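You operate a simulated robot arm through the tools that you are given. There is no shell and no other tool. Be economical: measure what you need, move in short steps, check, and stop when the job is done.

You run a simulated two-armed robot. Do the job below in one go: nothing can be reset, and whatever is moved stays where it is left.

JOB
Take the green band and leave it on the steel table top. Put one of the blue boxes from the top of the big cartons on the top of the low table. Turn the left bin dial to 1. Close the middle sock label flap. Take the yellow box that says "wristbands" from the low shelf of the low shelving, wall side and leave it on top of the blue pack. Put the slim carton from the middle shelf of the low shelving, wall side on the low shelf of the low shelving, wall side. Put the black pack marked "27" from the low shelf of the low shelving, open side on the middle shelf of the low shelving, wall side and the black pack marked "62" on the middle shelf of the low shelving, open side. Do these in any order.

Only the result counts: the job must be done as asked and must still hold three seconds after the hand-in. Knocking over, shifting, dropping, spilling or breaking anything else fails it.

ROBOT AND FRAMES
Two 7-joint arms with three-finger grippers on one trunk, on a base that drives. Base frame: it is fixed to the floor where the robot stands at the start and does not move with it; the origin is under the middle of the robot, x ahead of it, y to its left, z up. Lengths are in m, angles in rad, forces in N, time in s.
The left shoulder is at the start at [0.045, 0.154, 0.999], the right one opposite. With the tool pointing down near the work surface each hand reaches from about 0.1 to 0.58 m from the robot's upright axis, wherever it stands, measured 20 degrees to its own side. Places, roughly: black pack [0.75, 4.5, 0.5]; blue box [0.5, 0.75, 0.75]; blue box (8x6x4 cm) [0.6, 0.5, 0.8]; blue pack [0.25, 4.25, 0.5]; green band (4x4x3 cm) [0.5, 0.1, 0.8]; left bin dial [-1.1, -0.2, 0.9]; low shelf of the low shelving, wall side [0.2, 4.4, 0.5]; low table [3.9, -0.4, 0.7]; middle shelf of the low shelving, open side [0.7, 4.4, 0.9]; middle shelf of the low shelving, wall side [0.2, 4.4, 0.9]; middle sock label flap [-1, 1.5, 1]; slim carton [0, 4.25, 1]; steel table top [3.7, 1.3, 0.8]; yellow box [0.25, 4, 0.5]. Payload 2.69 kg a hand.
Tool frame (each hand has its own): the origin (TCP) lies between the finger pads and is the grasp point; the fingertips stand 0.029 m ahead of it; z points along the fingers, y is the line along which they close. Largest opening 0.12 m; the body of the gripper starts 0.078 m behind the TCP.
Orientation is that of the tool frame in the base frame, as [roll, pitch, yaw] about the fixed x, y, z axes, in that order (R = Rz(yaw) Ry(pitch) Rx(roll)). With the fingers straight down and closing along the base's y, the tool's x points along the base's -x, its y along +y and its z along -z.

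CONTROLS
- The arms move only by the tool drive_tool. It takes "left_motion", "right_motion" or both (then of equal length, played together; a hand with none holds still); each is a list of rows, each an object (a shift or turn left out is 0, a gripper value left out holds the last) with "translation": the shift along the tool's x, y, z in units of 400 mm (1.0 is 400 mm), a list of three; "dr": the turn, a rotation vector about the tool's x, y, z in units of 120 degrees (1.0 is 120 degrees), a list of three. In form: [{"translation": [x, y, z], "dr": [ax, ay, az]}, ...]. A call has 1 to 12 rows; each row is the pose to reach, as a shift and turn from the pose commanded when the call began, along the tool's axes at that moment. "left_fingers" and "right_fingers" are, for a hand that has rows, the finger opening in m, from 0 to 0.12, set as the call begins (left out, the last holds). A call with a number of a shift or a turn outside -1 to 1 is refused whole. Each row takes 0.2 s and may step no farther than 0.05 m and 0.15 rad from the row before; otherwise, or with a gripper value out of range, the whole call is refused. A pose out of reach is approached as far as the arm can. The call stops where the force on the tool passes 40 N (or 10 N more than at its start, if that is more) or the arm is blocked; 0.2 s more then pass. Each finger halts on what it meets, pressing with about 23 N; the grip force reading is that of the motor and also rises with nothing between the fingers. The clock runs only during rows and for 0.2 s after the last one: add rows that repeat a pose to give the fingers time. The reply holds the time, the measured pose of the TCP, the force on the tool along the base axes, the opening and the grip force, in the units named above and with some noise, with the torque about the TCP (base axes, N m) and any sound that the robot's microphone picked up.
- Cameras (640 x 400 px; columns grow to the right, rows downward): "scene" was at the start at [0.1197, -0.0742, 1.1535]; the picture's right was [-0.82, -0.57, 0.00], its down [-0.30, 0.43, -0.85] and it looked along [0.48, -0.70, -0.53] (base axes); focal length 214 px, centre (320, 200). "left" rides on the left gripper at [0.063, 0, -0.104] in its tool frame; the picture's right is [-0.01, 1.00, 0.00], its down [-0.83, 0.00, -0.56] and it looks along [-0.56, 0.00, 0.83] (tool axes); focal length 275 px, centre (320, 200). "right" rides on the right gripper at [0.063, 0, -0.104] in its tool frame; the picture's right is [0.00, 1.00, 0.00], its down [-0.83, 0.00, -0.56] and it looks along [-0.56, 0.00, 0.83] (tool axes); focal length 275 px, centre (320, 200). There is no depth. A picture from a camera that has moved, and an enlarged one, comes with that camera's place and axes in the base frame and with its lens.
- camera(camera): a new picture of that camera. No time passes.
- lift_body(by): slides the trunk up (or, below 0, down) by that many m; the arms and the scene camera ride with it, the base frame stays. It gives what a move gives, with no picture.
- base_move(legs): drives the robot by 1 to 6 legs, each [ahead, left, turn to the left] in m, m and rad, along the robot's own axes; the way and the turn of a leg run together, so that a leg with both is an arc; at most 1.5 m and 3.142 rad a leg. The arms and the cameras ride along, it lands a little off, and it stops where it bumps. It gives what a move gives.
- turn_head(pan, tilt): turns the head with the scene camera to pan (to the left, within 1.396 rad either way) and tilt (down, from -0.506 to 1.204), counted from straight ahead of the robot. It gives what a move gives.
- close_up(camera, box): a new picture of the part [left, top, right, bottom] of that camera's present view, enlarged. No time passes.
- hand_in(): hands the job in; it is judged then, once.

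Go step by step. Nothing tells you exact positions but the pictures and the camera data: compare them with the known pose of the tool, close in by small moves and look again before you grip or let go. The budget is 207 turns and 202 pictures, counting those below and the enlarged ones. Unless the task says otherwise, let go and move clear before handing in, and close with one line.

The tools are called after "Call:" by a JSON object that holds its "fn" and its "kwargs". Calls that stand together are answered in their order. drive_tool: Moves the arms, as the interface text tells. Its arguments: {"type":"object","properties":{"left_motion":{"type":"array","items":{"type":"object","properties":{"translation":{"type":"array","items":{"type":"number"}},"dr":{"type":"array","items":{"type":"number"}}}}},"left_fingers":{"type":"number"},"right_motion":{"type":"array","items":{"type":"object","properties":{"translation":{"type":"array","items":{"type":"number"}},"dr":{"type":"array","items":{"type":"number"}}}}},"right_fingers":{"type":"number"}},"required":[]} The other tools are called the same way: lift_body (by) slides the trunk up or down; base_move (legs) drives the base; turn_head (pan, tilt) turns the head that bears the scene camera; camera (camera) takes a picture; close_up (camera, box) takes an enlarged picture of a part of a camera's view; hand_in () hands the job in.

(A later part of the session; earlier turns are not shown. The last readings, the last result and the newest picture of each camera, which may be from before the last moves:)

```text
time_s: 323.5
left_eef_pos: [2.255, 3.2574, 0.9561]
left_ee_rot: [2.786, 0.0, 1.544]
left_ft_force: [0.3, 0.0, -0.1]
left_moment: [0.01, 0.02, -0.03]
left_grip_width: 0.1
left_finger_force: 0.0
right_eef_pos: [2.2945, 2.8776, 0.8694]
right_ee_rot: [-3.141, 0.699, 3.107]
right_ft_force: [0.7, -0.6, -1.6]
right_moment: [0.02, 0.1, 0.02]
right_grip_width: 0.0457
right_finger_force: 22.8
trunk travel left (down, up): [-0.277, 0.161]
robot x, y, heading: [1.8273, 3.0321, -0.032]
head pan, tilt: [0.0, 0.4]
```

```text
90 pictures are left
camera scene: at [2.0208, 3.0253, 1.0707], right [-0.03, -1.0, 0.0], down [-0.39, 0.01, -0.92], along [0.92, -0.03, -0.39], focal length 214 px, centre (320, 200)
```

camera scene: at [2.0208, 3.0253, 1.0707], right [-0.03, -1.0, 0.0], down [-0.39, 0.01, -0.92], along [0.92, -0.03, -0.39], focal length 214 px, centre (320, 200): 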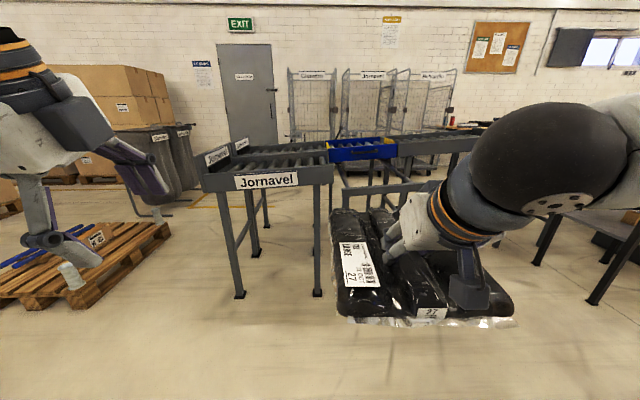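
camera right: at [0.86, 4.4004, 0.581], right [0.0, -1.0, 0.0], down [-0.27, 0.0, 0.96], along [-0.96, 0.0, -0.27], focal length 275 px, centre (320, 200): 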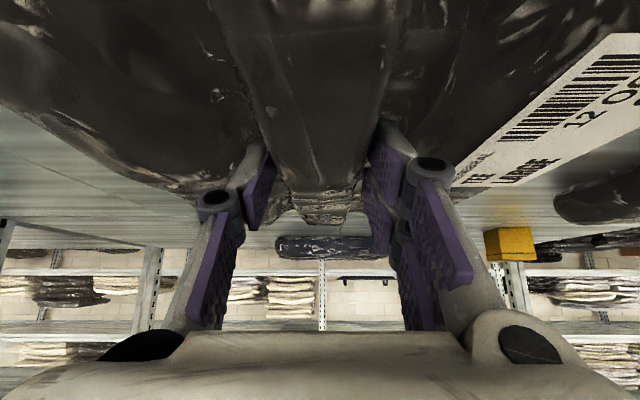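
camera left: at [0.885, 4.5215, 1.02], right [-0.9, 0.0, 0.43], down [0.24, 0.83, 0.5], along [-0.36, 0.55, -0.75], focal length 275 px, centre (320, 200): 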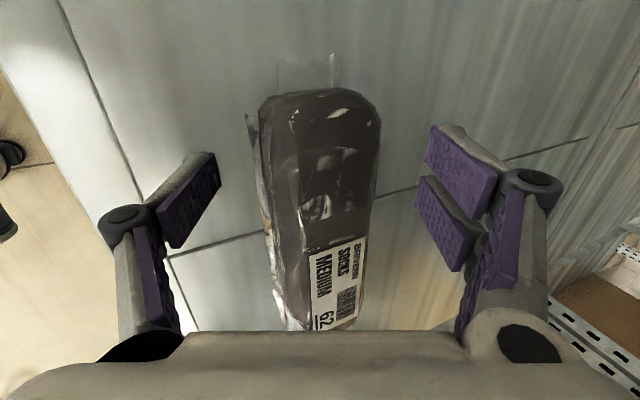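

Now driving backwards along y≈3.03 to the aisle by the wall racks.

Call:
{"fn": "base_move", "kwargs": {"legs": [[0.0, 0.0, 0.032], [-1.2, 0.0, 0.0]]}}

Call:
{"fn": "turn_head", "kwargs": {"pan": 1.39, "tilt": 0.35}}

Call:
{"fn": "camera", "kwargs": {"camera": "scene"}}

```text
time_s: 330.0
left_eef_pos: [1.04, 3.2712, 0.9568]
left_ee_rot: [2.787, 0.0, 1.571]
left_ft_force: [0.2, -0.9, -0.2]
left_moment: [0.02, -0.01, 0.01]
left_grip_width: 0.1001
left_finger_force: 0.0
right_eef_pos: [1.0907, 2.8938, 0.8694]
right_ee_rot: [-3.141, 0.699, 3.134]
right_ft_force: [-1.3, 0.2, -2.3]
right_moment: [0.01, 0.11, 0.0]
right_grip_width: 0.0455
right_finger_force: 23.3
trunk travel left (down, up): [-0.277, 0.161]
robot x, y, heading: [0.6219, 3.0375, -0.009]
head pan, tilt: [0.0, 0.4]
```

```text
time_s: 331.6
left_eef_pos: [1.0403, 3.2705, 0.9574]
left_ee_rot: [2.785, -0.001, 1.571]
left_ft_force: [1.0, 0.0, -0.3]
left_moment: [0.01, 0.01, -0.03]
left_grip_width: 0.1
left_finger_force: 0.0
right_eef_pos: [1.0902, 2.8941, 0.8692]
right_ee_rot: [3.141, 0.698, 3.133]
right_ft_force: [-0.9, -0.1, -2.3]
right_moment: [0.01, 0.1, -0.01]
right_grip_width: 0.0458
right_finger_force: 23.1
trunk travel left (down, up): [-0.277, 0.161]
robot x, y, heading: [0.6206, 3.0356, -0.006]
head pan, tilt: [1.389, 0.351]
```

```text
89 pictures are left
camera scene: at [0.737, 3.1261, 1.0753], right [0.98, -0.19, 0.0], down [-0.06, -0.34, -0.94], along [0.18, 0.92, -0.34], focal length 214 px, centre (320, 200)
```

scene: 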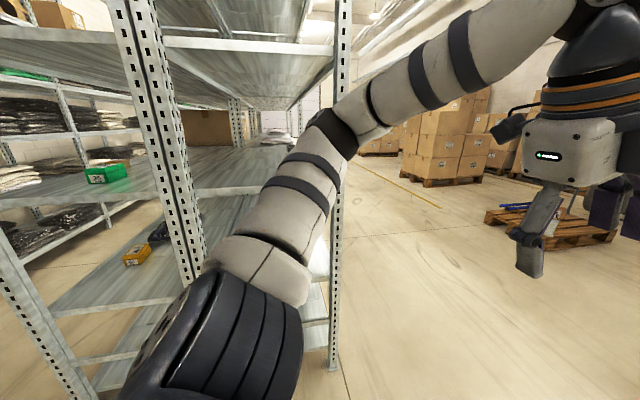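

Call:
{"fn": "base_move", "kwargs": {"legs": [[-1.18, 0.0, 0.006]]}}

Call:
{"fn": "turn_head", "kwargs": {"pan": 1.39, "tilt": 0.5}}

Call:
{"fn": "camera", "kwargs": {"camera": "scene"}}

```text
time_s: 337.6
left_eef_pos: [-0.1466, 3.2747, 0.9561]
left_ee_rot: [2.786, 0.0, 1.594]
left_ft_force: [-0.5, -1.1, -0.1]
left_moment: [0.01, 0.01, -0.01]
left_grip_width: 0.0998
left_finger_force: 0.1
right_eef_pos: [-0.0886, 2.8989, 0.869]
right_ee_rot: [-3.141, 0.699, -3.125]
right_ft_force: [-0.4, 0.3, -1.5]
right_moment: [-0.01, 0.08, 0.0]
right_grip_width: 0.0457
right_finger_force: 23.4
trunk travel left (down, up): [-0.277, 0.161]
robot x, y, heading: [-0.5622, 3.0257, 0.016]
head pan, tilt: [1.389, 0.351]
```

```text
time_s: 338.3
left_eef_pos: [-0.1469, 3.2737, 0.9556]
left_ee_rot: [2.786, 0.0, 1.594]
left_ft_force: [-1.2, -0.5, 0.2]
left_moment: [-0.02, 0.01, -0.01]
left_grip_width: 0.0998
left_finger_force: 0.0
right_eef_pos: [-0.0892, 2.8999, 0.8693]
right_ee_rot: [3.141, 0.698, -3.126]
right_ft_force: [0.8, -0.7, -1.4]
right_moment: [-0.03, 0.09, 0.0]
right_grip_width: 0.0456
right_finger_force: 23.1
trunk travel left (down, up): [-0.277, 0.161]
robot x, y, heading: [-0.5636, 3.0325, 0.016]
head pan, tilt: [1.389, 0.499]
```

```text
88 pictures are left
camera scene: at [-0.4471, 3.1197, 1.0617], right [0.99, -0.16, 0.0], down [-0.08, -0.47, -0.88], along [0.14, 0.87, -0.48], focal length 214 px, centre (320, 200)
```

scene: 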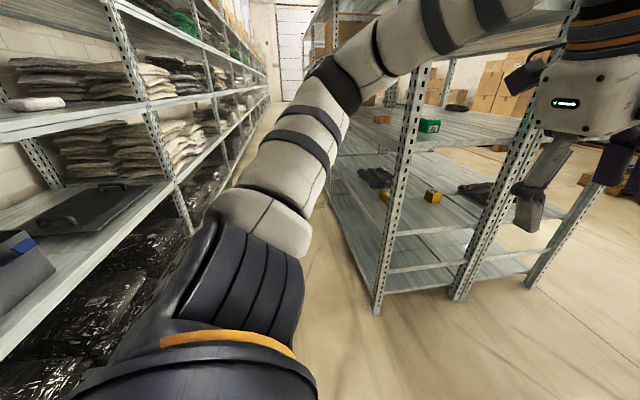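

The wall-side front is x≈−0.05 and the wall racks front x≈−1.15. I'll back up a bit and strafe into the aisle.

Call:
{"fn": "base_move", "kwargs": {"legs": [[-0.17, 0.0, -0.016], [0.0, 0.85, 0.0]]}}

Call:
{"fn": "turn_head", "kwargs": {"pan": 0.2, "tilt": 0.35}}

Call:
{"fn": "camera", "kwargs": {"camera": "scene"}}

```text
time_s: 346.2
left_eef_pos: [-0.3164, 4.1179, 0.9571]
left_ee_rot: [2.786, 0.0, 1.583]
left_ft_force: [-0.5, 1.0, -0.3]
left_moment: [0.0, -0.03, 0.0]
left_grip_width: 0.0999
left_finger_force: 0.1
right_eef_pos: [-0.2597, 3.741, 0.8693]
right_ee_rot: [3.141, 0.699, -3.136]
right_ft_force: [0.7, 0.0, -3.0]
right_moment: [-0.01, 0.11, 0.02]
right_grip_width: 0.0454
right_finger_force: 23.0
trunk travel left (down, up): [-0.277, 0.161]
robot x, y, heading: [-0.7318, 3.875, 0.01]
head pan, tilt: [1.389, 0.499]
```

```text
time_s: 347.6
left_eef_pos: [-0.3144, 4.1183, 0.9566]
left_ee_rot: [2.786, 0.0, 1.583]
left_ft_force: [-0.1, -0.1, -0.9]
left_moment: [0.0, -0.01, 0.02]
left_grip_width: 0.1002
left_finger_force: 0.0
right_eef_pos: [-0.2594, 3.7418, 0.868]
right_ee_rot: [-3.142, 0.698, -3.138]
right_ft_force: [-0.5, 0.5, -1.3]
right_moment: [-0.05, 0.12, -0.02]
right_grip_width: 0.0459
right_finger_force: 23.2
trunk travel left (down, up): [-0.277, 0.161]
robot x, y, heading: [-0.7332, 3.875, 0.007]
head pan, tilt: [0.201, 0.351]
```

```text
87 pictures are left
camera scene: at [-0.5417, 3.896, 1.0753], right [0.21, -0.98, 0.0], down [-0.34, -0.07, -0.94], along [0.92, 0.2, -0.34], focal length 214 px, centre (320, 200)
```

scene: 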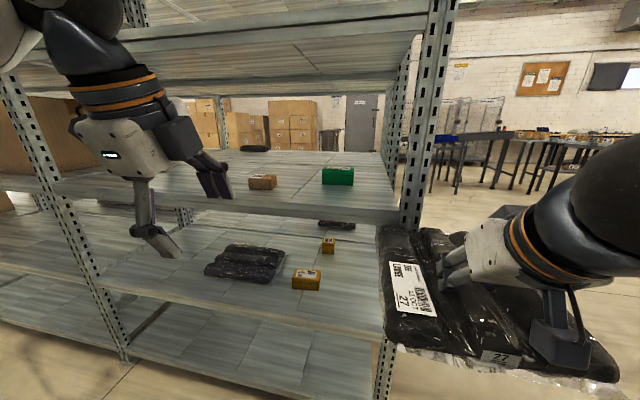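

Call:
{"fn": "close_up", "kwargs": {"camera": "scene", "box": [190, 150, 370, 300]}}

Call:
{"fn": "close_up", "kwargs": {"camera": "scene", "box": [285, 230, 345, 295]}}

```text
2.67 times, centred on (280, 225) of scene
camera zoom: at [-0.5417, 3.896, 1.0753], right [0.21, -0.98, 0.0], down [-0.34, -0.07, -0.94], along [0.92, 0.2, -0.34], focal length 572 px, centre (427, 133)
```

zoom: 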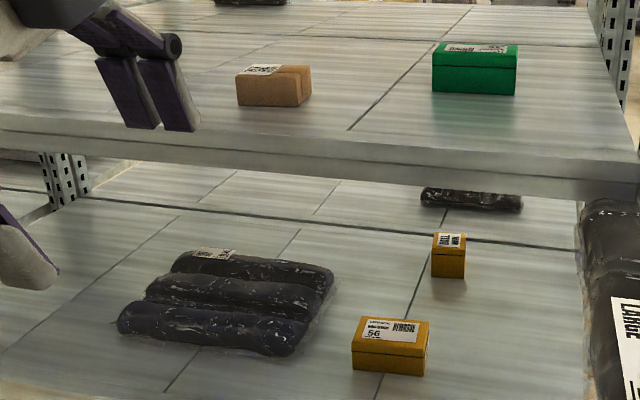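

```text
6.15 times, centred on (315, 262) of scene
camera zoom: at [-0.5417, 3.896, 1.0753], right [0.21, -0.98, 0.0], down [-0.34, -0.07, -0.94], along [0.92, 0.2, -0.34], focal length 1320 px, centre (351, -185)
```

zoom: 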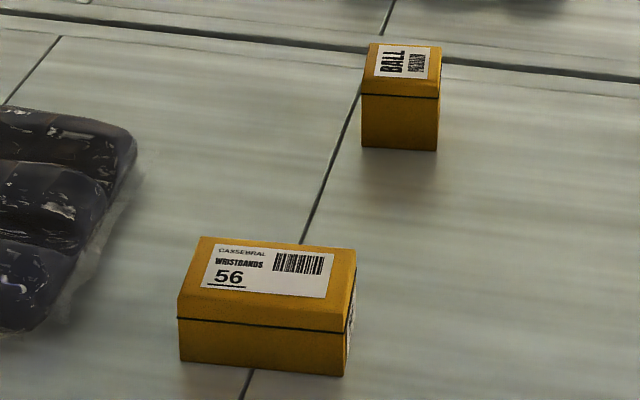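

The near yellow box reads "WRISTBANDS 56" — that's the one, at about (0.08, 4.085). Blue pack is x 0.05–0.23, y 4.23–4.51; slim carton (0.04, 4.20) on the middle shelf. First place pack 27 on the middle shelf near y 4.6.

Call:
{"fn": "drive_tool", "kwargs": {"left_motion": [{"translation": [0, -0.055, -0.09]}, {"translation": [0, -0.11, -0.18]}, {"translation": [0, -0.165, -0.275]}]}}

Call:
{"fn": "base_move", "kwargs": {"legs": [[0.0, 0.86, -0.007]]}}

Call:
{"fn": "turn_head", "kwargs": {"pan": -0.1, "tilt": 0.3}}

Call:
{"fn": "camera", "kwargs": {"camera": "scene"}}

```text
time_s: 348.4
left_eef_pos: [-0.4021, 4.1041, 1.0096]
left_ee_rot: [2.786, 0.002, 1.584]
left_ft_force: [-0.1, 0.3, -0.7]
left_moment: [0.02, 0.0, -0.01]
left_grip_width: 0.1001
left_finger_force: 0.1
left hand out of reach, approached as far as the arm can: row 3
right_eef_pos: [-0.2601, 3.7406, 0.87]
right_ee_rot: [-3.141, 0.698, -3.137]
right_ft_force: [-0.4, 0.1, -2.3]
right_moment: [0.01, 0.06, 0.02]
right_grip_width: 0.0455
right_finger_force: 23.0
trunk travel left (down, up): [-0.277, 0.161]
robot x, y, heading: [-0.7352, 3.8744, 0.009]
head pan, tilt: [0.201, 0.351]
```

```text
time_s: 355.4
left_eef_pos: [-0.4271, 4.9754, 1.0091]
left_ee_rot: [2.784, 0.001, 1.612]
left_ft_force: [-0.1, 0.3, -0.4]
left_moment: [-0.01, 0.03, 0.04]
left_grip_width: 0.0999
left_finger_force: 0.2
right_eef_pos: [-0.2764, 4.6157, 0.8691]
right_ee_rot: [3.141, 0.699, -3.109]
right_ft_force: [-0.7, 0.1, -1.9]
right_moment: [0.04, 0.08, 0.0]
right_grip_width: 0.0456
right_finger_force: 22.6
trunk travel left (down, up): [-0.277, 0.161]
robot x, y, heading: [-0.7513, 4.7404, 0.032]
head pan, tilt: [0.201, 0.351]
```

```text
time_s: 356.2
left_eef_pos: [-0.4279, 4.9749, 1.0096]
left_ee_rot: [2.785, 0.0, 1.611]
left_ft_force: [0.8, 0.3, -0.1]
left_moment: [0.0, 0.0, 0.01]
left_grip_width: 0.0998
left_finger_force: 0.1
right_eef_pos: [-0.2766, 4.6152, 0.8695]
right_ee_rot: [3.141, 0.698, -3.11]
right_ft_force: [0.4, 0.4, -2.0]
right_moment: [-0.02, 0.1, 0.0]
right_grip_width: 0.0456
right_finger_force: 23.0
trunk travel left (down, up): [-0.277, 0.161]
robot x, y, heading: [-0.7522, 4.7343, 0.036]
head pan, tilt: [-0.099, 0.3]
```

```text
84 pictures are left
camera scene: at [-0.5587, 4.7345, 1.08], right [-0.06, -1.0, 0.0], down [-0.3, 0.02, -0.96], along [0.95, -0.06, -0.3], focal length 214 px, centre (320, 200)
```

scene: 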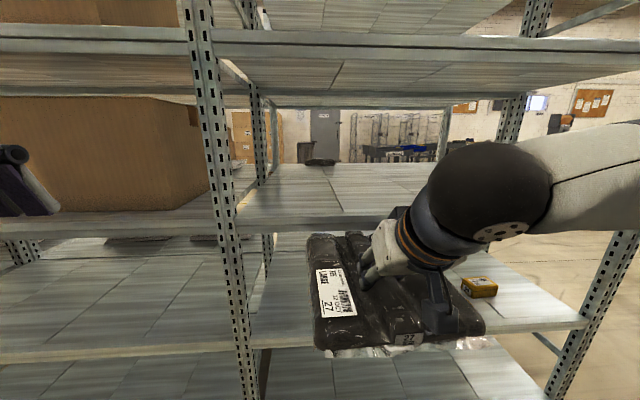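

Call:
{"fn": "drive_tool", "kwargs": {"right_motion": [{"translation": [-0.05, 0, -0.06]}, {"translation": [-0.1, 0, -0.12]}, {"translation": [-0.145, 0, -0.172]}]}}

Call:
{"fn": "base_move", "kwargs": {"legs": [[0.0, 0.0, -0.034], [0.2, 0.0, 0.0]]}}

Call:
{"fn": "camera", "kwargs": {"camera": "scene"}}

```text
time_s: 357.0
left_eef_pos: [-0.4269, 4.975, 1.0103]
left_ee_rot: [2.784, 0.001, 1.611]
left_ft_force: [0.6, -0.5, -0.4]
left_moment: [-0.01, 0.01, 0.03]
left_grip_width: 0.1
left_finger_force: 0.1
right_eef_pos: [-0.276, 4.6141, 0.9586]
right_ee_rot: [3.141, 0.699, -3.111]
right_ft_force: [0.2, 0.0, -1.3]
right_moment: [-0.01, 0.11, -0.01]
right_grip_width: 0.0457
right_finger_force: 22.7
trunk travel left (down, up): [-0.277, 0.161]
robot x, y, heading: [-0.7523, 4.7383, 0.035]
head pan, tilt: [-0.099, 0.3]
```

```text
time_s: 359.0
left_eef_pos: [-0.2161, 4.9647, 1.0092]
left_ee_rot: [2.786, 0.003, 1.578]
left_ft_force: [-0.4, -0.2, -0.7]
left_moment: [-0.03, -0.01, 0.03]
left_grip_width: 0.0999
left_finger_force: 0.1
right_eef_pos: [-0.0765, 4.5982, 0.959]
right_ee_rot: [3.141, 0.699, 3.138]
right_ft_force: [0.7, -1.1, -2.3]
right_moment: [0.04, 0.06, 0.0]
right_grip_width: 0.0459
right_finger_force: 22.2
trunk travel left (down, up): [-0.277, 0.161]
robot x, y, heading: [-0.5473, 4.7387, 0.002]
head pan, tilt: [-0.099, 0.3]
```

```text
83 pictures are left
camera scene: at [-0.3559, 4.7283, 1.0799], right [-0.1, -1.0, 0.0], down [-0.29, 0.03, -0.96], along [0.95, -0.09, -0.3], focal length 214 px, centre (320, 200)
```

scene: 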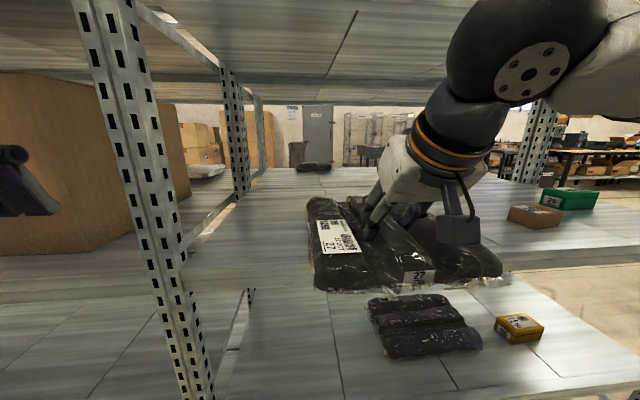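

Call:
{"fn": "drive_tool", "kwargs": {"right_motion": [{"translation": [-0.09, 0, 0.075]}, {"translation": [-0.18, 0, 0.15]}, {"translation": [-0.27, 0, 0.225]}, {"translation": [-0.3577, 0, 0.301]}]}}

Call:
{"fn": "camera", "kwargs": {"camera": "scene"}}

Call:
{"fn": "camera", "kwargs": {"camera": "right"}}

```text
time_s: 360.0
left_eef_pos: [-0.2159, 4.9644, 1.0088]
left_ee_rot: [2.786, 0.001, 1.578]
left_ft_force: [-0.8, 0.8, 0.3]
left_moment: [0.02, 0.01, 0.01]
left_grip_width: 0.0998
left_finger_force: 0.1
right_eef_pos: [0.1093, 4.5989, 0.9589]
right_ee_rot: [-3.141, 0.698, -3.141]
right_ft_force: [-0.9, -0.4, -2.0]
right_moment: [0.04, 0.12, 0.01]
right_grip_width: 0.0455
right_finger_force: 23.4
trunk travel left (down, up): [-0.277, 0.161]
robot x, y, heading: [-0.5521, 4.7378, 0.004]
head pan, tilt: [-0.099, 0.3]
```

```text
82 pictures are left
camera scene: at [-0.3559, 4.7285, 1.0799], right [-0.1, -1.0, 0.0], down [-0.29, 0.03, -0.96], along [0.95, -0.09, -0.3], focal length 214 px, centre (320, 200)
```

scene: 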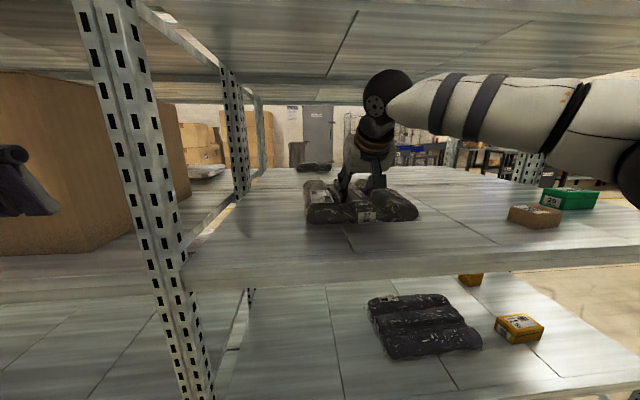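

```text
81 pictures are left
camera right: at [-0.0047, 4.5997, 0.9977], right [0.0, 1.0, 0.0], down [0.28, 0.01, 0.96], along [0.96, 0.0, -0.28], focal length 275 px, centre (320, 200)
```

right: 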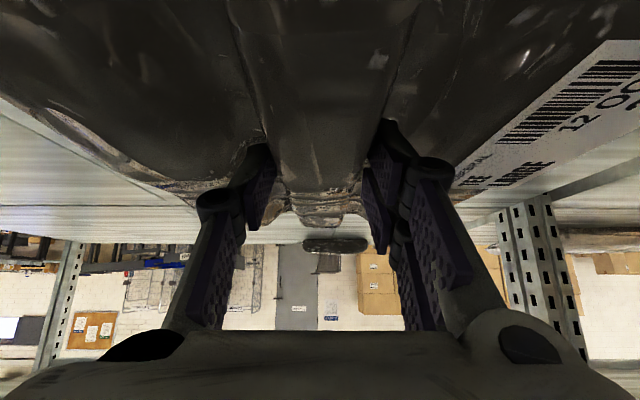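

In position over the middle wall-side shelf. Lowering to contact.

Call:
{"fn": "drive_tool", "kwargs": {"right_motion": [{"translation": [0.016, 0, 0.019]}, {"translation": [0.028, 0, 0.033]}, {"translation": [0.036, 0, 0.043]}, {"translation": [0.044, 0, 0.053]}, {"translation": [0.052, 0, 0.062]}, {"translation": [0.06, 0, 0.072]}, {"translation": [0.068, 0, 0.081]}]}}

```text
time_s: 361.4
left_eef_pos: [-0.2171, 4.9642, 1.009]
left_ee_rot: [2.783, 0.002, 1.579]
left_ft_force: [-0.6, -0.4, 0.1]
left_moment: [-0.01, 0.01, -0.03]
left_grip_width: 0.0997
left_finger_force: 0.1
right_eef_pos: [0.1109, 4.5982, 0.9327]
right_ee_rot: [3.132, 0.723, 3.134]
right_ft_force: [0.5, -0.9, 13.0]
right_moment: [0.36, 0.68, 0.23]
right_grip_width: 0.0458
right_finger_force: 23.0
trunk travel left (down, up): [-0.277, 0.161]
robot x, y, heading: [-0.5475, 4.7401, 0.007]
head pan, tilt: [-0.099, 0.3]
stopped in row 7 (right hand): the force on the tool passed its limit at 45 N (the readings are from after the stop); the commanded pose is now the measured one
```

Call:
{"fn": "drive_tool", "kwargs": {"right_motion": [{}, {}], "right_fingers": 0.056}}

Call:
{"fn": "drive_tool", "kwargs": {"right_motion": [{"translation": [-0.03, 0, -0.036]}, {"translation": [-0.06, 0, -0.072]}, {"translation": [-0.07, 0, -0.084]}]}}

Call:
{"fn": "camera", "kwargs": {"camera": "scene"}}

Call:
{"fn": "camera", "kwargs": {"camera": "right"}}

```text
time_s: 362.0
left_eef_pos: [-0.2161, 4.9642, 1.0102]
left_ee_rot: [2.783, 0.0, 1.577]
left_ft_force: [0.7, 0.9, 0.6]
left_moment: [-0.01, 0.02, 0.04]
left_grip_width: 0.0998
left_finger_force: 0.0
right_eef_pos: [0.1117, 4.5989, 0.93]
right_ee_rot: [3.132, 0.72, 3.134]
right_ft_force: [4.3, 0.1, 11.3]
right_moment: [0.39, -0.12, -0.14]
right_grip_width: 0.0586
right_finger_force: 0.8
trunk travel left (down, up): [-0.277, 0.161]
robot x, y, heading: [-0.5486, 4.7366, 0.001]
head pan, tilt: [-0.099, 0.3]
```

```text
time_s: 362.8
left_eef_pos: [-0.2167, 4.9635, 1.0096]
left_ee_rot: [2.784, 0.001, 1.578]
left_ft_force: [0.8, -0.2, -0.3]
left_moment: [0.04, -0.03, 0.02]
left_grip_width: 0.1002
left_finger_force: 0.0
right_eef_pos: [0.1103, 4.5959, 0.9732]
right_ee_rot: [3.135, 0.715, 3.135]
right_ft_force: [-0.5, 0.6, 0.3]
right_moment: [0.03, -0.03, 0.04]
right_grip_width: 0.056
right_finger_force: 0.0
trunk travel left (down, up): [-0.277, 0.161]
robot x, y, heading: [-0.5494, 4.7352, 0.002]
head pan, tilt: [-0.099, 0.3]
```

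```text
80 pictures are left
camera scene: at [-0.3565, 4.7282, 1.08], right [-0.1, -1.0, 0.0], down [-0.29, 0.03, -0.96], along [0.95, -0.09, -0.3], focal length 214 px, centre (320, 200)
```

scene: 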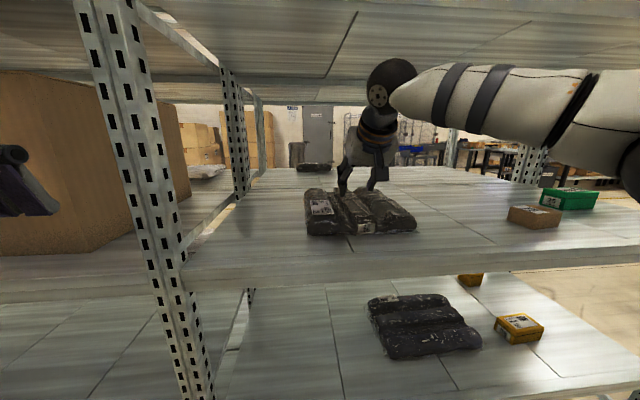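

```text
79 pictures are left
camera right: at [-0.0044, 4.5964, 1.011], right [0.0, 1.0, 0.0], down [0.26, 0.0, 0.97], along [0.97, 0.0, -0.26], focal length 275 px, centre (320, 200)
```

right: 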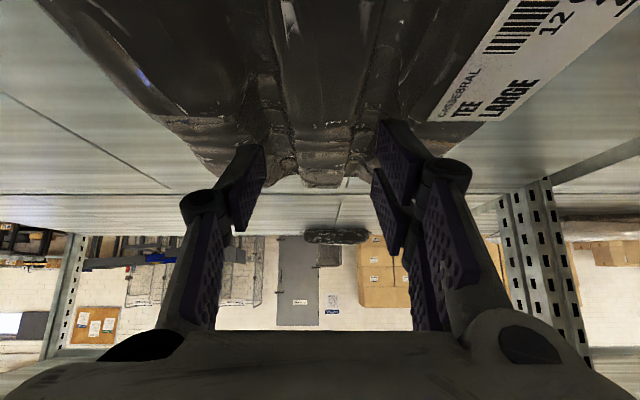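

Pack 27 is in place. Retracting, then going for the slim carton.

Call:
{"fn": "drive_tool", "kwargs": {"right_motion": [{"translation": [0.09, 0, -0.075]}, {"translation": [0.18, 0, -0.15]}, {"translation": [0.27, 0, -0.225]}, {"translation": [0.36, 0, -0.3]}]}}

Call:
{"fn": "base_move", "kwargs": {"legs": [[-0.1, 0.0, 0.0], [0.0, -0.4, 0.0]]}}

Call:
{"fn": "camera", "kwargs": {"camera": "scene"}}

Call:
{"fn": "camera", "kwargs": {"camera": "right"}}

```text
time_s: 363.8
left_eef_pos: [-0.2169, 4.9646, 1.0104]
left_ee_rot: [2.784, 0.001, 1.579]
left_ft_force: [0.2, -0.8, 0.5]
left_moment: [-0.01, 0.0, -0.02]
left_grip_width: 0.0999
left_finger_force: 0.1
right_eef_pos: [-0.0788, 4.6009, 0.9677]
right_ee_rot: [3.133, 0.717, 3.134]
right_ft_force: [-0.4, 0.1, -0.1]
right_moment: [-0.03, 0.0, 0.01]
right_grip_width: 0.0559
right_finger_force: 0.1
trunk travel left (down, up): [-0.277, 0.161]
robot x, y, heading: [-0.5473, 4.7366, 0.0]
head pan, tilt: [-0.099, 0.3]
```

```text
time_s: 368.1
left_eef_pos: [-0.3187, 4.5694, 1.0096]
left_ee_rot: [2.784, 0.002, 1.572]
left_ft_force: [-1.2, 0.4, 0.7]
left_moment: [0.02, 0.0, 0.04]
left_grip_width: 0.0997
left_finger_force: 0.1
right_eef_pos: [-0.1796, 4.204, 0.9673]
right_ee_rot: [3.133, 0.718, 3.131]
right_ft_force: [0.3, 0.1, -0.3]
right_moment: [0.04, -0.02, 0.01]
right_grip_width: 0.0561
right_finger_force: 0.2
trunk travel left (down, up): [-0.277, 0.161]
robot x, y, heading: [-0.6484, 4.3425, -0.001]
head pan, tilt: [-0.099, 0.3]
```

```text
78 pictures are left
camera scene: at [-0.4584, 4.3335, 1.08], right [-0.1, -0.99, 0.0], down [-0.29, 0.03, -0.96], along [0.95, -0.1, -0.3], focal length 214 px, centre (320, 200)
```

scene: 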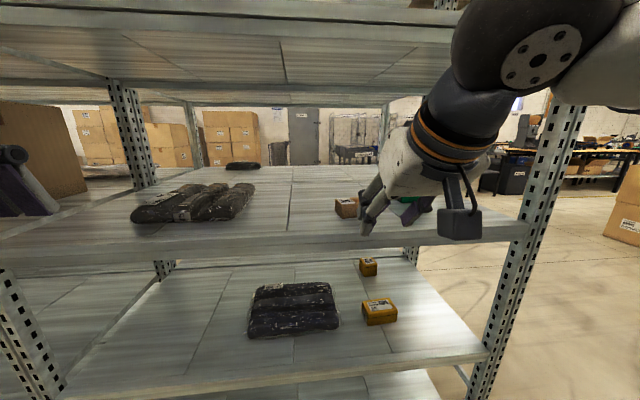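

```text
77 pictures are left
camera right: at [-0.2952, 4.2038, 1.0044], right [0.0, 1.0, 0.0], down [0.26, 0.0, 0.97], along [0.97, 0.0, -0.26], focal length 275 px, centre (320, 200)
```

right: 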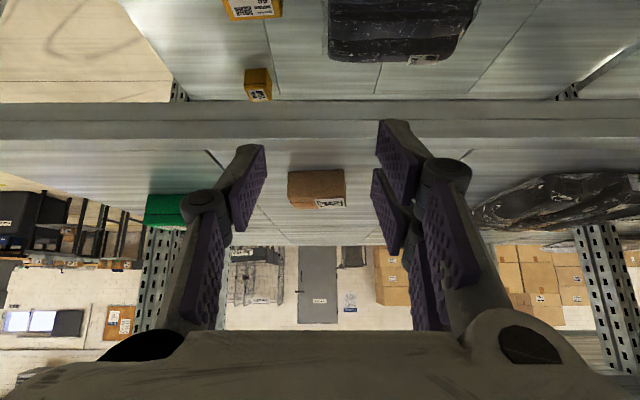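

Call:
{"fn": "base_move", "kwargs": {"legs": [[0.12, 0.0, 0.0]]}}

Call:
{"fn": "drive_tool", "kwargs": {"right_motion": [{"translation": [-0.09, -0.004, 0.08]}, {"translation": [-0.18, -0.008, 0.158]}], "right_fingers": 0.11}}

Call:
{"fn": "camera", "kwargs": {"camera": "right"}}

```text
time_s: 369.4
left_eef_pos: [-0.1992, 4.5678, 1.0085]
left_ee_rot: [2.785, 0.002, 1.571]
left_ft_force: [0.6, 0.0, 0.1]
left_moment: [0.03, 0.02, -0.01]
left_grip_width: 0.0997
left_finger_force: 0.0
right_eef_pos: [-0.061, 4.2026, 0.9675]
right_ee_rot: [3.135, 0.715, 3.128]
right_ft_force: [0.0, 0.0, 0.8]
right_moment: [-0.04, 0.01, 0.0]
right_grip_width: 0.0561
right_finger_force: 0.0
trunk travel left (down, up): [-0.277, 0.161]
robot x, y, heading: [-0.5312, 4.3419, -0.008]
head pan, tilt: [-0.099, 0.3]
```

```text
time_s: 370.0
left_eef_pos: [-0.1972, 4.5685, 1.0098]
left_ee_rot: [2.786, 0.0, 1.572]
left_ft_force: [-0.3, 0.3, 0.2]
left_moment: [-0.02, 0.03, 0.01]
left_grip_width: 0.1
left_finger_force: 0.1
right_eef_pos: [0.0356, 4.1968, 0.9667]
right_ee_rot: [3.135, 0.716, 3.129]
right_ft_force: [-0.3, 0.5, -0.4]
right_moment: [-0.03, 0.02, -0.01]
right_grip_width: 0.1101
right_finger_force: 0.2
trunk travel left (down, up): [-0.277, 0.161]
robot x, y, heading: [-0.5302, 4.3422, -0.006]
head pan, tilt: [-0.099, 0.3]
```

```text
76 pictures are left
camera right: at [-0.0811, 4.1977, 1.0043], right [0.0, 1.0, 0.0], down [0.26, 0.0, 0.97], along [0.97, 0.0, -0.26], focal length 275 px, centre (320, 200)
```

right: 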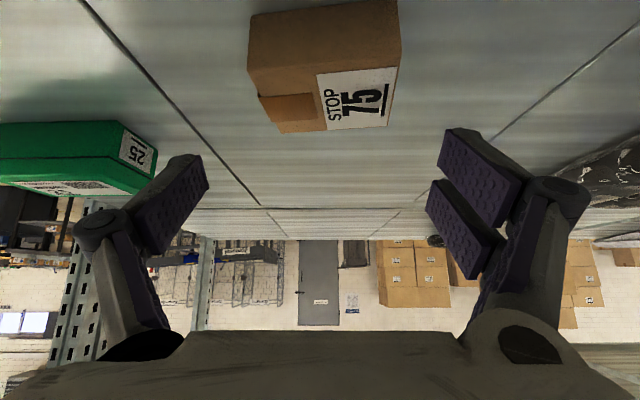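

Call:
{"fn": "drive_tool", "kwargs": {"right_motion": [{"translation": [0.03, 0.01, 0.05]}, {"translation": [0.059, 0.01, 0.098]}]}}

Call:
{"fn": "camera", "kwargs": {"camera": "right"}}

Call:
{"fn": "camera", "kwargs": {"camera": "scene"}}

```text
time_s: 370.6
left_eef_pos: [-0.198, 4.5682, 1.0107]
left_ee_rot: [2.783, 0.001, 1.569]
left_ft_force: [0.3, 0.6, 0.0]
left_moment: [-0.01, 0.02, 0.03]
left_grip_width: 0.0998
left_finger_force: 0.1
right_eef_pos: [0.0423, 4.2025, 0.9215]
right_ee_rot: [3.134, 0.717, 3.129]
right_ft_force: [0.3, 0.3, 0.4]
right_moment: [0.03, 0.02, -0.01]
right_grip_width: 0.1102
right_finger_force: 0.1
trunk travel left (down, up): [-0.277, 0.161]
robot x, y, heading: [-0.5306, 4.3461, -0.004]
head pan, tilt: [-0.099, 0.3]
```

```text
75 pictures are left
camera right: at [-0.0727, 4.2026, 0.9586], right [0.0, 1.0, 0.0], down [0.26, 0.0, 0.97], along [0.97, 0.0, -0.26], focal length 275 px, centre (320, 200)
```

right: 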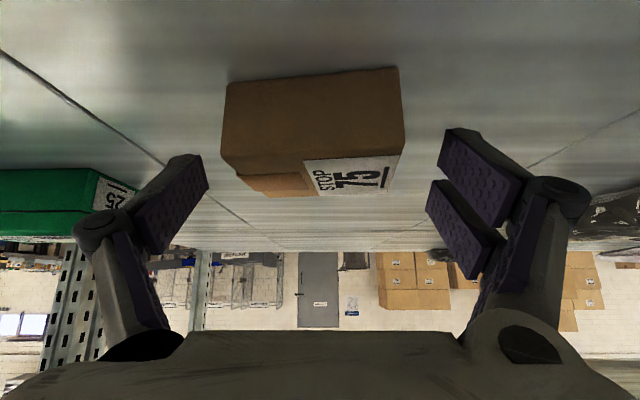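

```text
74 pictures are left
camera scene: at [-0.3395, 4.3327, 1.08], right [-0.1, -0.99, 0.0], down [-0.29, 0.03, -0.96], along [0.95, -0.1, -0.3], focal length 214 px, centre (320, 200)
```

scene: 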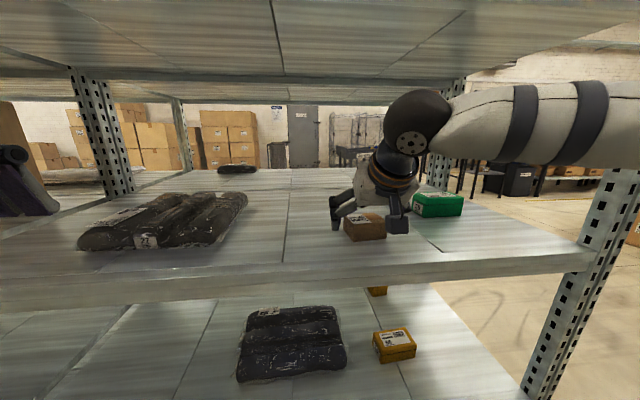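

Call:
{"fn": "drive_tool", "kwargs": {"right_motion": [{}, {}, {}, {}], "right_fingers": 0.04}}

Call:
{"fn": "drive_tool", "kwargs": {"right_motion": [{"translation": [-0.033, 0, -0.038]}, {"translation": [-0.066, 0, -0.076]}]}}

Call:
{"fn": "camera", "kwargs": {"camera": "right"}}

```text
time_s: 371.6
left_eef_pos: [-0.1976, 4.5673, 1.0089]
left_ee_rot: [2.785, 0.001, 1.57]
left_ft_force: [-0.1, 0.2, -1.4]
left_moment: [-0.02, -0.01, -0.01]
left_grip_width: 0.1001
left_finger_force: 0.0
right_eef_pos: [0.0434, 4.2033, 0.9222]
right_ee_rot: [3.132, 0.717, 3.13]
right_ft_force: [1.5, 0.8, 3.5]
right_moment: [-0.18, -0.01, 0.08]
right_grip_width: 0.0702
right_finger_force: 23.3
trunk travel left (down, up): [-0.277, 0.161]
robot x, y, heading: [-0.5319, 4.3424, -0.008]
head pan, tilt: [-0.099, 0.3]
```

```text
time_s: 372.2
left_eef_pos: [-0.1984, 4.5668, 1.0093]
left_ee_rot: [2.785, 0.002, 1.571]
left_ft_force: [0.0, -0.5, 0.5]
left_moment: [0.02, 0.0, 0.0]
left_grip_width: 0.1001
left_finger_force: 0.0
right_eef_pos: [0.0423, 4.2021, 0.9632]
right_ee_rot: [3.135, 0.715, 3.131]
right_ft_force: [1.1, 0.6, -0.4]
right_moment: [0.0, 0.02, -0.02]
right_grip_width: 0.0703
right_finger_force: 23.2
trunk travel left (down, up): [-0.277, 0.161]
robot x, y, heading: [-0.5293, 4.344, -0.003]
head pan, tilt: [-0.099, 0.3]
```

```text
73 pictures are left
camera right: at [-0.0731, 4.2022, 0.9999], right [0.0, 1.0, 0.0], down [0.26, 0.0, 0.97], along [0.97, 0.0, -0.26], focal length 275 px, centre (320, 200)
```

right: 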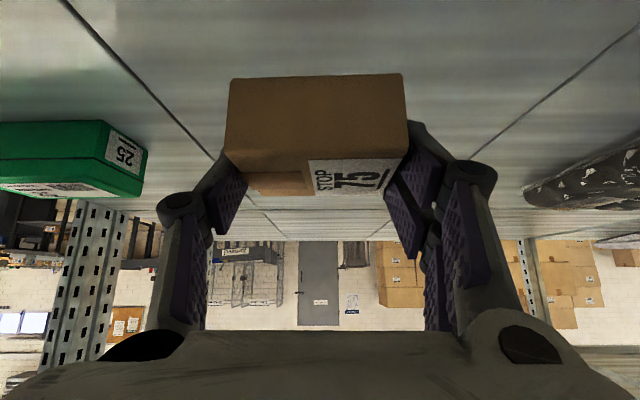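

Carton is held. Backing out, lowering the trunk and strafing to the free end of the low shelf (y≈4.68).

Call:
{"fn": "base_move", "kwargs": {"legs": [[-0.25, 0.0, 0.003], [0.0, 0.47, 0.0]]}}

Call:
{"fn": "lift_body", "kwargs": {"by": -0.25}}

Call:
{"fn": "camera", "kwargs": {"camera": "scene"}}

```text
time_s: 377.7
left_eef_pos: [-0.4408, 5.0348, 1.0087]
left_ee_rot: [2.784, 0.002, 1.558]
left_ft_force: [0.7, 0.8, -0.2]
left_moment: [-0.02, 0.01, -0.01]
left_grip_width: 0.0998
left_finger_force: 0.0
right_eef_pos: [-0.2042, 4.6647, 0.9612]
right_ee_rot: [3.135, 0.717, 3.116]
right_ft_force: [0.2, 0.1, -0.9]
right_moment: [-0.02, 0.01, 0.0]
right_grip_width: 0.0695
right_finger_force: 23.2
trunk travel left (down, up): [-0.277, 0.161]
robot x, y, heading: [-0.7796, 4.8178, -0.018]
head pan, tilt: [-0.099, 0.3]
```

```text
time_s: 380.3
left_eef_pos: [-0.3598, 5.0314, 0.6805]
left_ee_rot: [3.046, 0.005, 1.557]
left_ft_force: [-0.2, 0.9, 0.8]
left_moment: [-0.01, 0.0, -0.02]
left_grip_width: 0.0997
left_finger_force: 0.0
right_eef_pos: [-0.2053, 4.6642, 0.7124]
right_ee_rot: [3.132, 0.716, 3.114]
right_ft_force: [0.2, 0.6, -1.0]
right_moment: [-0.02, 0.01, -0.01]
right_grip_width: 0.0693
right_finger_force: 23.5
trunk travel left (down, up): [-0.027, 0.411]
robot x, y, heading: [-0.7741, 4.8122, -0.019]
head pan, tilt: [-0.099, 0.3]
```

```text
72 pictures are left
camera scene: at [-0.5036, 4.7989, 0.8123], right [-0.12, -0.99, 0.0], down [-0.29, 0.03, -0.96], along [0.95, -0.11, -0.3], focal length 214 px, centre (320, 200)
```

scene: 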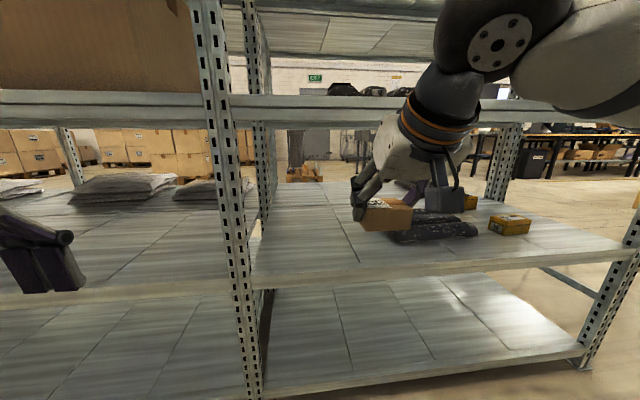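

Call:
{"fn": "drive_tool", "kwargs": {"right_motion": [{"translation": [0.07, 0, 0.08]}, {"translation": [0.14, 0, 0.16]}, {"translation": [0.2135, 0, 0.245]}], "left_motion": [{}, {}, {}], "left_fingers": 0.02}}

Call:
{"fn": "base_move", "kwargs": {"legs": [[0.0, 0.0, 0.018], [0.2, 0.0, 0.0]]}}

Call:
{"fn": "camera", "kwargs": {"camera": "scene"}}

```text
time_s: 381.1
left_eef_pos: [-0.3613, 5.0316, 0.6799]
left_ee_rot: [3.044, 0.002, 1.556]
left_ft_force: [-0.4, 0.1, 0.4]
left_moment: [0.0, -0.04, 0.01]
left_grip_width: 0.0201
left_finger_force: 0.0
right_eef_pos: [-0.2066, 4.6632, 0.5822]
right_ee_rot: [3.132, 0.717, 3.112]
right_ft_force: [-0.1, -0.2, -1.1]
right_moment: [-0.03, -0.01, 0.01]
right_grip_width: 0.0692
right_finger_force: 23.5
trunk travel left (down, up): [-0.027, 0.411]
robot x, y, heading: [-0.7753, 4.815, -0.017]
head pan, tilt: [-0.099, 0.3]
```

```text
time_s: 383.0
left_eef_pos: [-0.1661, 5.0378, 0.6797]
left_ee_rot: [3.045, 0.001, 1.576]
left_ft_force: [-0.5, 0.9, -0.6]
left_moment: [0.02, 0.01, -0.01]
left_grip_width: 0.0199
left_finger_force: 0.0
right_eef_pos: [-0.0071, 4.6722, 0.5833]
right_ee_rot: [3.132, 0.719, 3.131]
right_ft_force: [0.2, -0.2, 0.3]
right_moment: [0.0, 0.01, 0.01]
right_grip_width: 0.0693
right_finger_force: 22.9
trunk travel left (down, up): [-0.027, 0.411]
robot x, y, heading: [-0.5802, 4.8103, -0.002]
head pan, tilt: [-0.099, 0.3]
```

```text
71 pictures are left
camera scene: at [-0.3054, 4.8032, 0.8123], right [-0.1, -0.99, 0.0], down [-0.29, 0.03, -0.96], along [0.95, -0.1, -0.3], focal length 214 px, centre (320, 200)
```

scene: 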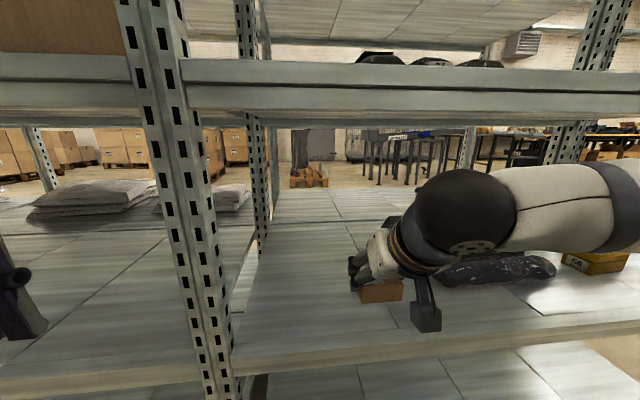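

Call:
{"fn": "drive_tool", "kwargs": {"right_motion": [{"translation": [-0.06, 0, 0.053]}, {"translation": [-0.1225, 0, 0.107]}, {"translation": [-0.065, 0, 0.173]}, {"translation": [-0.058, 0, 0.181]}, {"translation": [-0.0518, 0, 0.188]}, {"translation": [-0.045, 0, 0.196]}, {"translation": [-0.0386, 0, 0.203]}, {"translation": [-0.032, 0, 0.211]}]}}

Call:
{"fn": "camera", "kwargs": {"camera": "right"}}

```text
time_s: 384.8
left_eef_pos: [-0.1667, 5.0384, 0.6803]
left_ee_rot: [3.042, 0.004, 1.575]
left_ft_force: [0.1, -0.1, 0.0]
left_moment: [0.02, 0.02, -0.02]
left_grip_width: 0.0202
left_finger_force: 0.0
right_eef_pos: [0.0584, 4.6718, 0.5317]
right_ee_rot: [3.132, 0.723, 3.13]
right_ft_force: [-1.2, -0.5, 14.6]
right_moment: [-0.45, 0.13, 0.03]
right_grip_width: 0.0699
right_finger_force: 23.1
trunk travel left (down, up): [-0.027, 0.411]
robot x, y, heading: [-0.5779, 4.8138, 0.003]
head pan, tilt: [-0.099, 0.3]
```

```text
70 pictures are left
camera right: at [-0.0566, 4.6721, 0.5679], right [0.0, 1.0, 0.0], down [0.26, 0.0, 0.97], along [0.97, 0.0, -0.26], focal length 275 px, centre (320, 200)
```

right: 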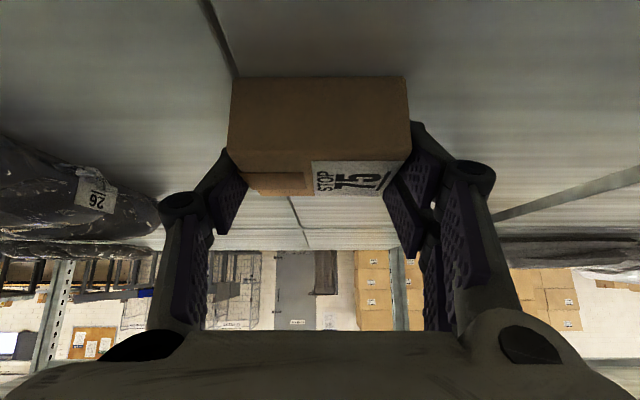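

Carton is on the low shelf. Releasing and retracting.

Call:
{"fn": "drive_tool", "kwargs": {"right_motion": [{"translation": [-0.005, 0, -0.006]}, {"translation": [-0.005, 0, -0.006]}, {"translation": [-0.005, 0, -0.006]}], "right_fingers": 0.1}}

Call:
{"fn": "drive_tool", "kwargs": {"right_motion": [{"translation": [-0.05, 0, -0.06]}, {"translation": [-0.08, 0, -0.09]}, {"translation": [0.01, 0, -0.165]}, {"translation": [0.1, 0, -0.24]}, {"translation": [0.19, 0, -0.32]}]}}

Call:
{"fn": "camera", "kwargs": {"camera": "right"}}

```text
time_s: 385.6
left_eef_pos: [-0.1654, 5.0382, 0.679]
left_ee_rot: [3.044, 0.001, 1.572]
left_ft_force: [0.4, 0.1, -0.4]
left_moment: [0.0, -0.01, 0.02]
left_grip_width: 0.02
left_finger_force: 0.0
right_eef_pos: [0.0594, 4.6719, 0.5316]
right_ee_rot: [3.133, 0.716, 3.13]
right_ft_force: [-1.4, 0.1, -0.5]
right_moment: [0.0, -0.03, 0.01]
right_grip_width: 0.1
right_finger_force: 0.1
trunk travel left (down, up): [-0.027, 0.411]
robot x, y, heading: [-0.5788, 4.812, 0.002]
head pan, tilt: [-0.099, 0.3]
```

```text
time_s: 386.8
left_eef_pos: [-0.1659, 5.0388, 0.6796]
left_ee_rot: [3.045, 0.003, 1.574]
left_ft_force: [0.0, 0.4, 1.3]
left_moment: [-0.06, 0.02, 0.04]
left_grip_width: 0.0199
left_finger_force: 0.0
right_eef_pos: [-0.0823, 4.6738, 0.576]
right_ee_rot: [3.134, 0.718, 3.134]
right_ft_force: [0.4, 0.4, -0.8]
right_moment: [0.0, -0.01, 0.02]
right_grip_width: 0.1
right_finger_force: 0.0
trunk travel left (down, up): [-0.027, 0.411]
robot x, y, heading: [-0.5805, 4.8138, 0.002]
head pan, tilt: [-0.099, 0.3]
```

```text
69 pictures are left
camera right: at [-0.1974, 4.6735, 0.6139], right [0.0, 1.0, 0.0], down [0.26, 0.0, 0.97], along [0.97, 0.0, -0.26], focal length 275 px, centre (320, 200)
```

right: 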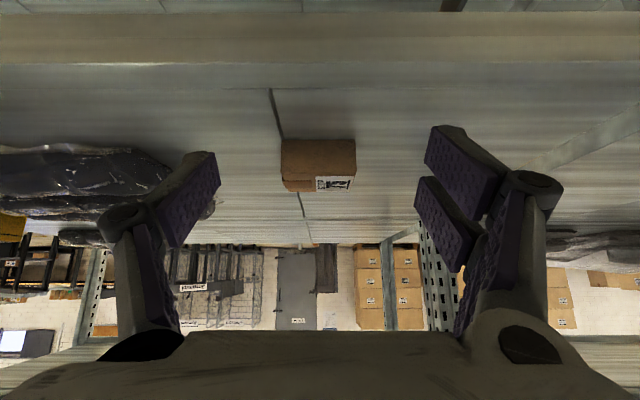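

Call:
{"fn": "base_move", "kwargs": {"legs": [[-0.13, 0.0, 0.0], [0.0, -0.585, 0.0]]}}

Call:
{"fn": "camera", "kwargs": {"camera": "right"}}

Call:
{"fn": "camera", "kwargs": {"camera": "scene"}}

```text
time_s: 392.7
left_eef_pos: [-0.2989, 4.4569, 0.6796]
left_ee_rot: [3.044, 0.002, 1.568]
left_ft_force: [-0.1, 0.9, -0.2]
left_moment: [0.0, 0.02, -0.01]
left_grip_width: 0.0198
left_finger_force: 0.0
right_eef_pos: [-0.2172, 4.0918, 0.577]
right_ee_rot: [3.133, 0.716, 3.125]
right_ft_force: [-0.3, 0.1, -0.1]
right_moment: [0.0, -0.01, 0.0]
right_grip_width: 0.1003
right_finger_force: 0.0
trunk travel left (down, up): [-0.027, 0.411]
robot x, y, heading: [-0.7124, 4.2353, -0.01]
head pan, tilt: [-0.099, 0.3]
```

```text
68 pictures are left
camera right: at [-0.3327, 4.0925, 0.614], right [0.01, 1.0, 0.0], down [0.26, -0.01, 0.97], along [0.97, -0.01, -0.26], focal length 275 px, centre (320, 200)
```

right: 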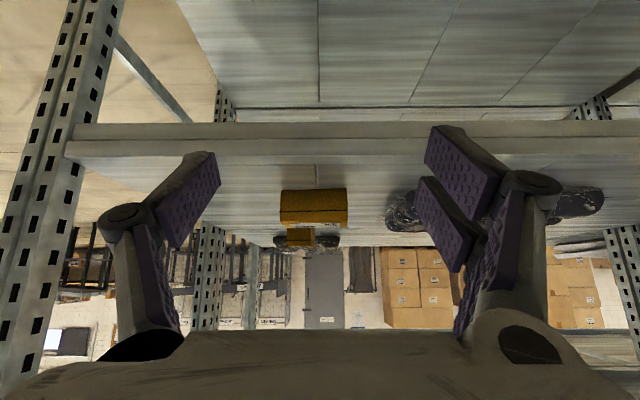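

```text
67 pictures are left
camera scene: at [-0.4402, 4.2227, 0.8123], right [-0.11, -0.99, 0.0], down [-0.29, 0.03, -0.96], along [0.95, -0.1, -0.3], focal length 214 px, centre (320, 200)
```

scene: 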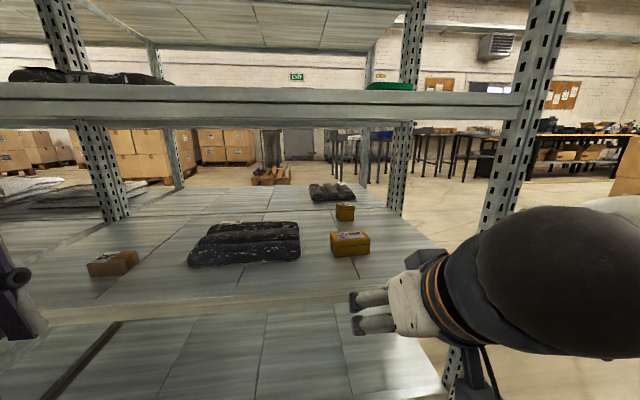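

Yellow box: centre about (0.06, 4.080), 9 cm wide, 5 cm tall. Moving in with the fingers fully open.

Call:
{"fn": "base_move", "kwargs": {"legs": [[0.0, -0.012, 0.01], [0.16, 0.0, 0.0]]}}

Call:
{"fn": "drive_tool", "kwargs": {"right_motion": [{"translation": [-0.033, 0, -0.038]}, {"translation": [-0.1, 0, 0.015]}], "right_fingers": 0.12}}

Call:
{"fn": "camera", "kwargs": {"camera": "right"}}

```text
time_s: 394.5
left_eef_pos: [-0.1385, 4.4491, 0.6797]
left_ee_rot: [3.045, 0.001, 1.577]
left_ft_force: [0.3, -0.4, -0.2]
left_moment: [0.03, -0.01, -0.03]
left_grip_width: 0.0197
left_finger_force: 0.1
right_eef_pos: [-0.0544, 4.0848, 0.5762]
right_ee_rot: [3.135, 0.718, 3.132]
right_ft_force: [0.4, 0.4, -0.7]
right_moment: [-0.03, 0.02, 0.0]
right_grip_width: 0.0999
right_finger_force: 0.1
trunk travel left (down, up): [-0.027, 0.411]
robot x, y, heading: [-0.5556, 4.2202, -0.005]
head pan, tilt: [-0.099, 0.3]
```

```text
time_s: 395.1
left_eef_pos: [-0.1397, 4.4483, 0.6808]
left_ee_rot: [3.042, 0.001, 1.578]
left_ft_force: [-0.7, -0.2, -0.6]
left_moment: [0.01, 0.01, -0.01]
left_grip_width: 0.0201
left_finger_force: 0.1
right_eef_pos: [-0.0209, 4.0844, 0.5985]
right_ee_rot: [3.133, 0.717, 3.133]
right_ft_force: [0.7, 0.5, -0.5]
right_moment: [-0.01, 0.01, 0.0]
right_grip_width: 0.1198
right_finger_force: 0.0
trunk travel left (down, up): [-0.027, 0.411]
robot x, y, heading: [-0.5476, 4.2227, -0.002]
head pan, tilt: [-0.099, 0.3]
```

```text
66 pictures are left
camera right: at [-0.1366, 4.0843, 0.6361], right [0.0, 1.0, 0.0], down [0.26, 0.0, 0.97], along [0.97, 0.0, -0.26], focal length 275 px, centre (320, 200)
```

right: 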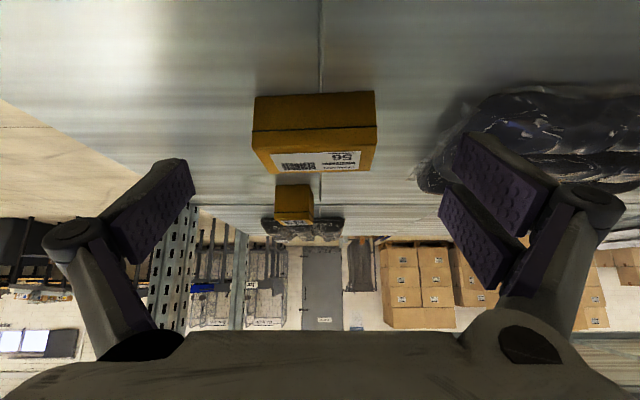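

Call:
{"fn": "drive_tool", "kwargs": {"right_motion": [{"translation": [-0.08, -0.008, 0.07]}, {"translation": [-0.162, -0.0125, 0.141]}, {"translation": [-0.11, -0.0125, 0.2]}]}}

Call:
{"fn": "camera", "kwargs": {"camera": "right"}}

```text
time_s: 395.9
left_eef_pos: [-0.1402, 4.4496, 0.6801]
left_ee_rot: [3.045, 0.002, 1.577]
left_ft_force: [-0.3, 0.2, 0.7]
left_moment: [-0.01, -0.05, 0.02]
left_grip_width: 0.02
left_finger_force: 0.0
right_eef_pos: [0.0664, 4.0782, 0.5657]
right_ee_rot: [3.133, 0.718, 3.135]
right_ft_force: [-0.2, 0.4, -0.1]
right_moment: [0.01, -0.01, 0.02]
right_grip_width: 0.1202
right_finger_force: 0.2
trunk travel left (down, up): [-0.027, 0.411]
robot x, y, heading: [-0.5518, 4.2219, 0.0]
head pan, tilt: [-0.099, 0.3]
```

```text
65 pictures are left
camera right: at [-0.0495, 4.0776, 0.6031], right [0.0, 1.0, 0.0], down [0.26, 0.0, 0.97], along [0.97, 0.0, -0.26], focal length 275 px, centre (320, 200)
```

right: 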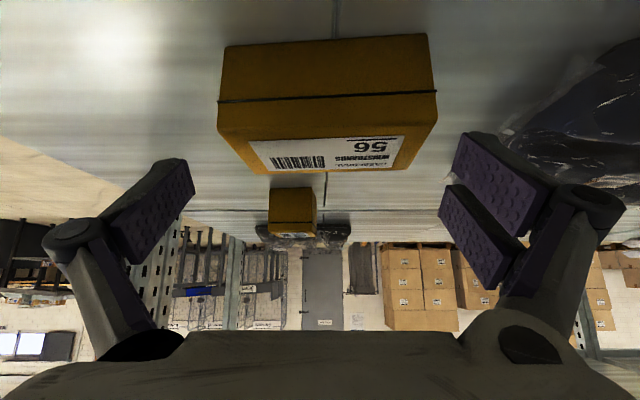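

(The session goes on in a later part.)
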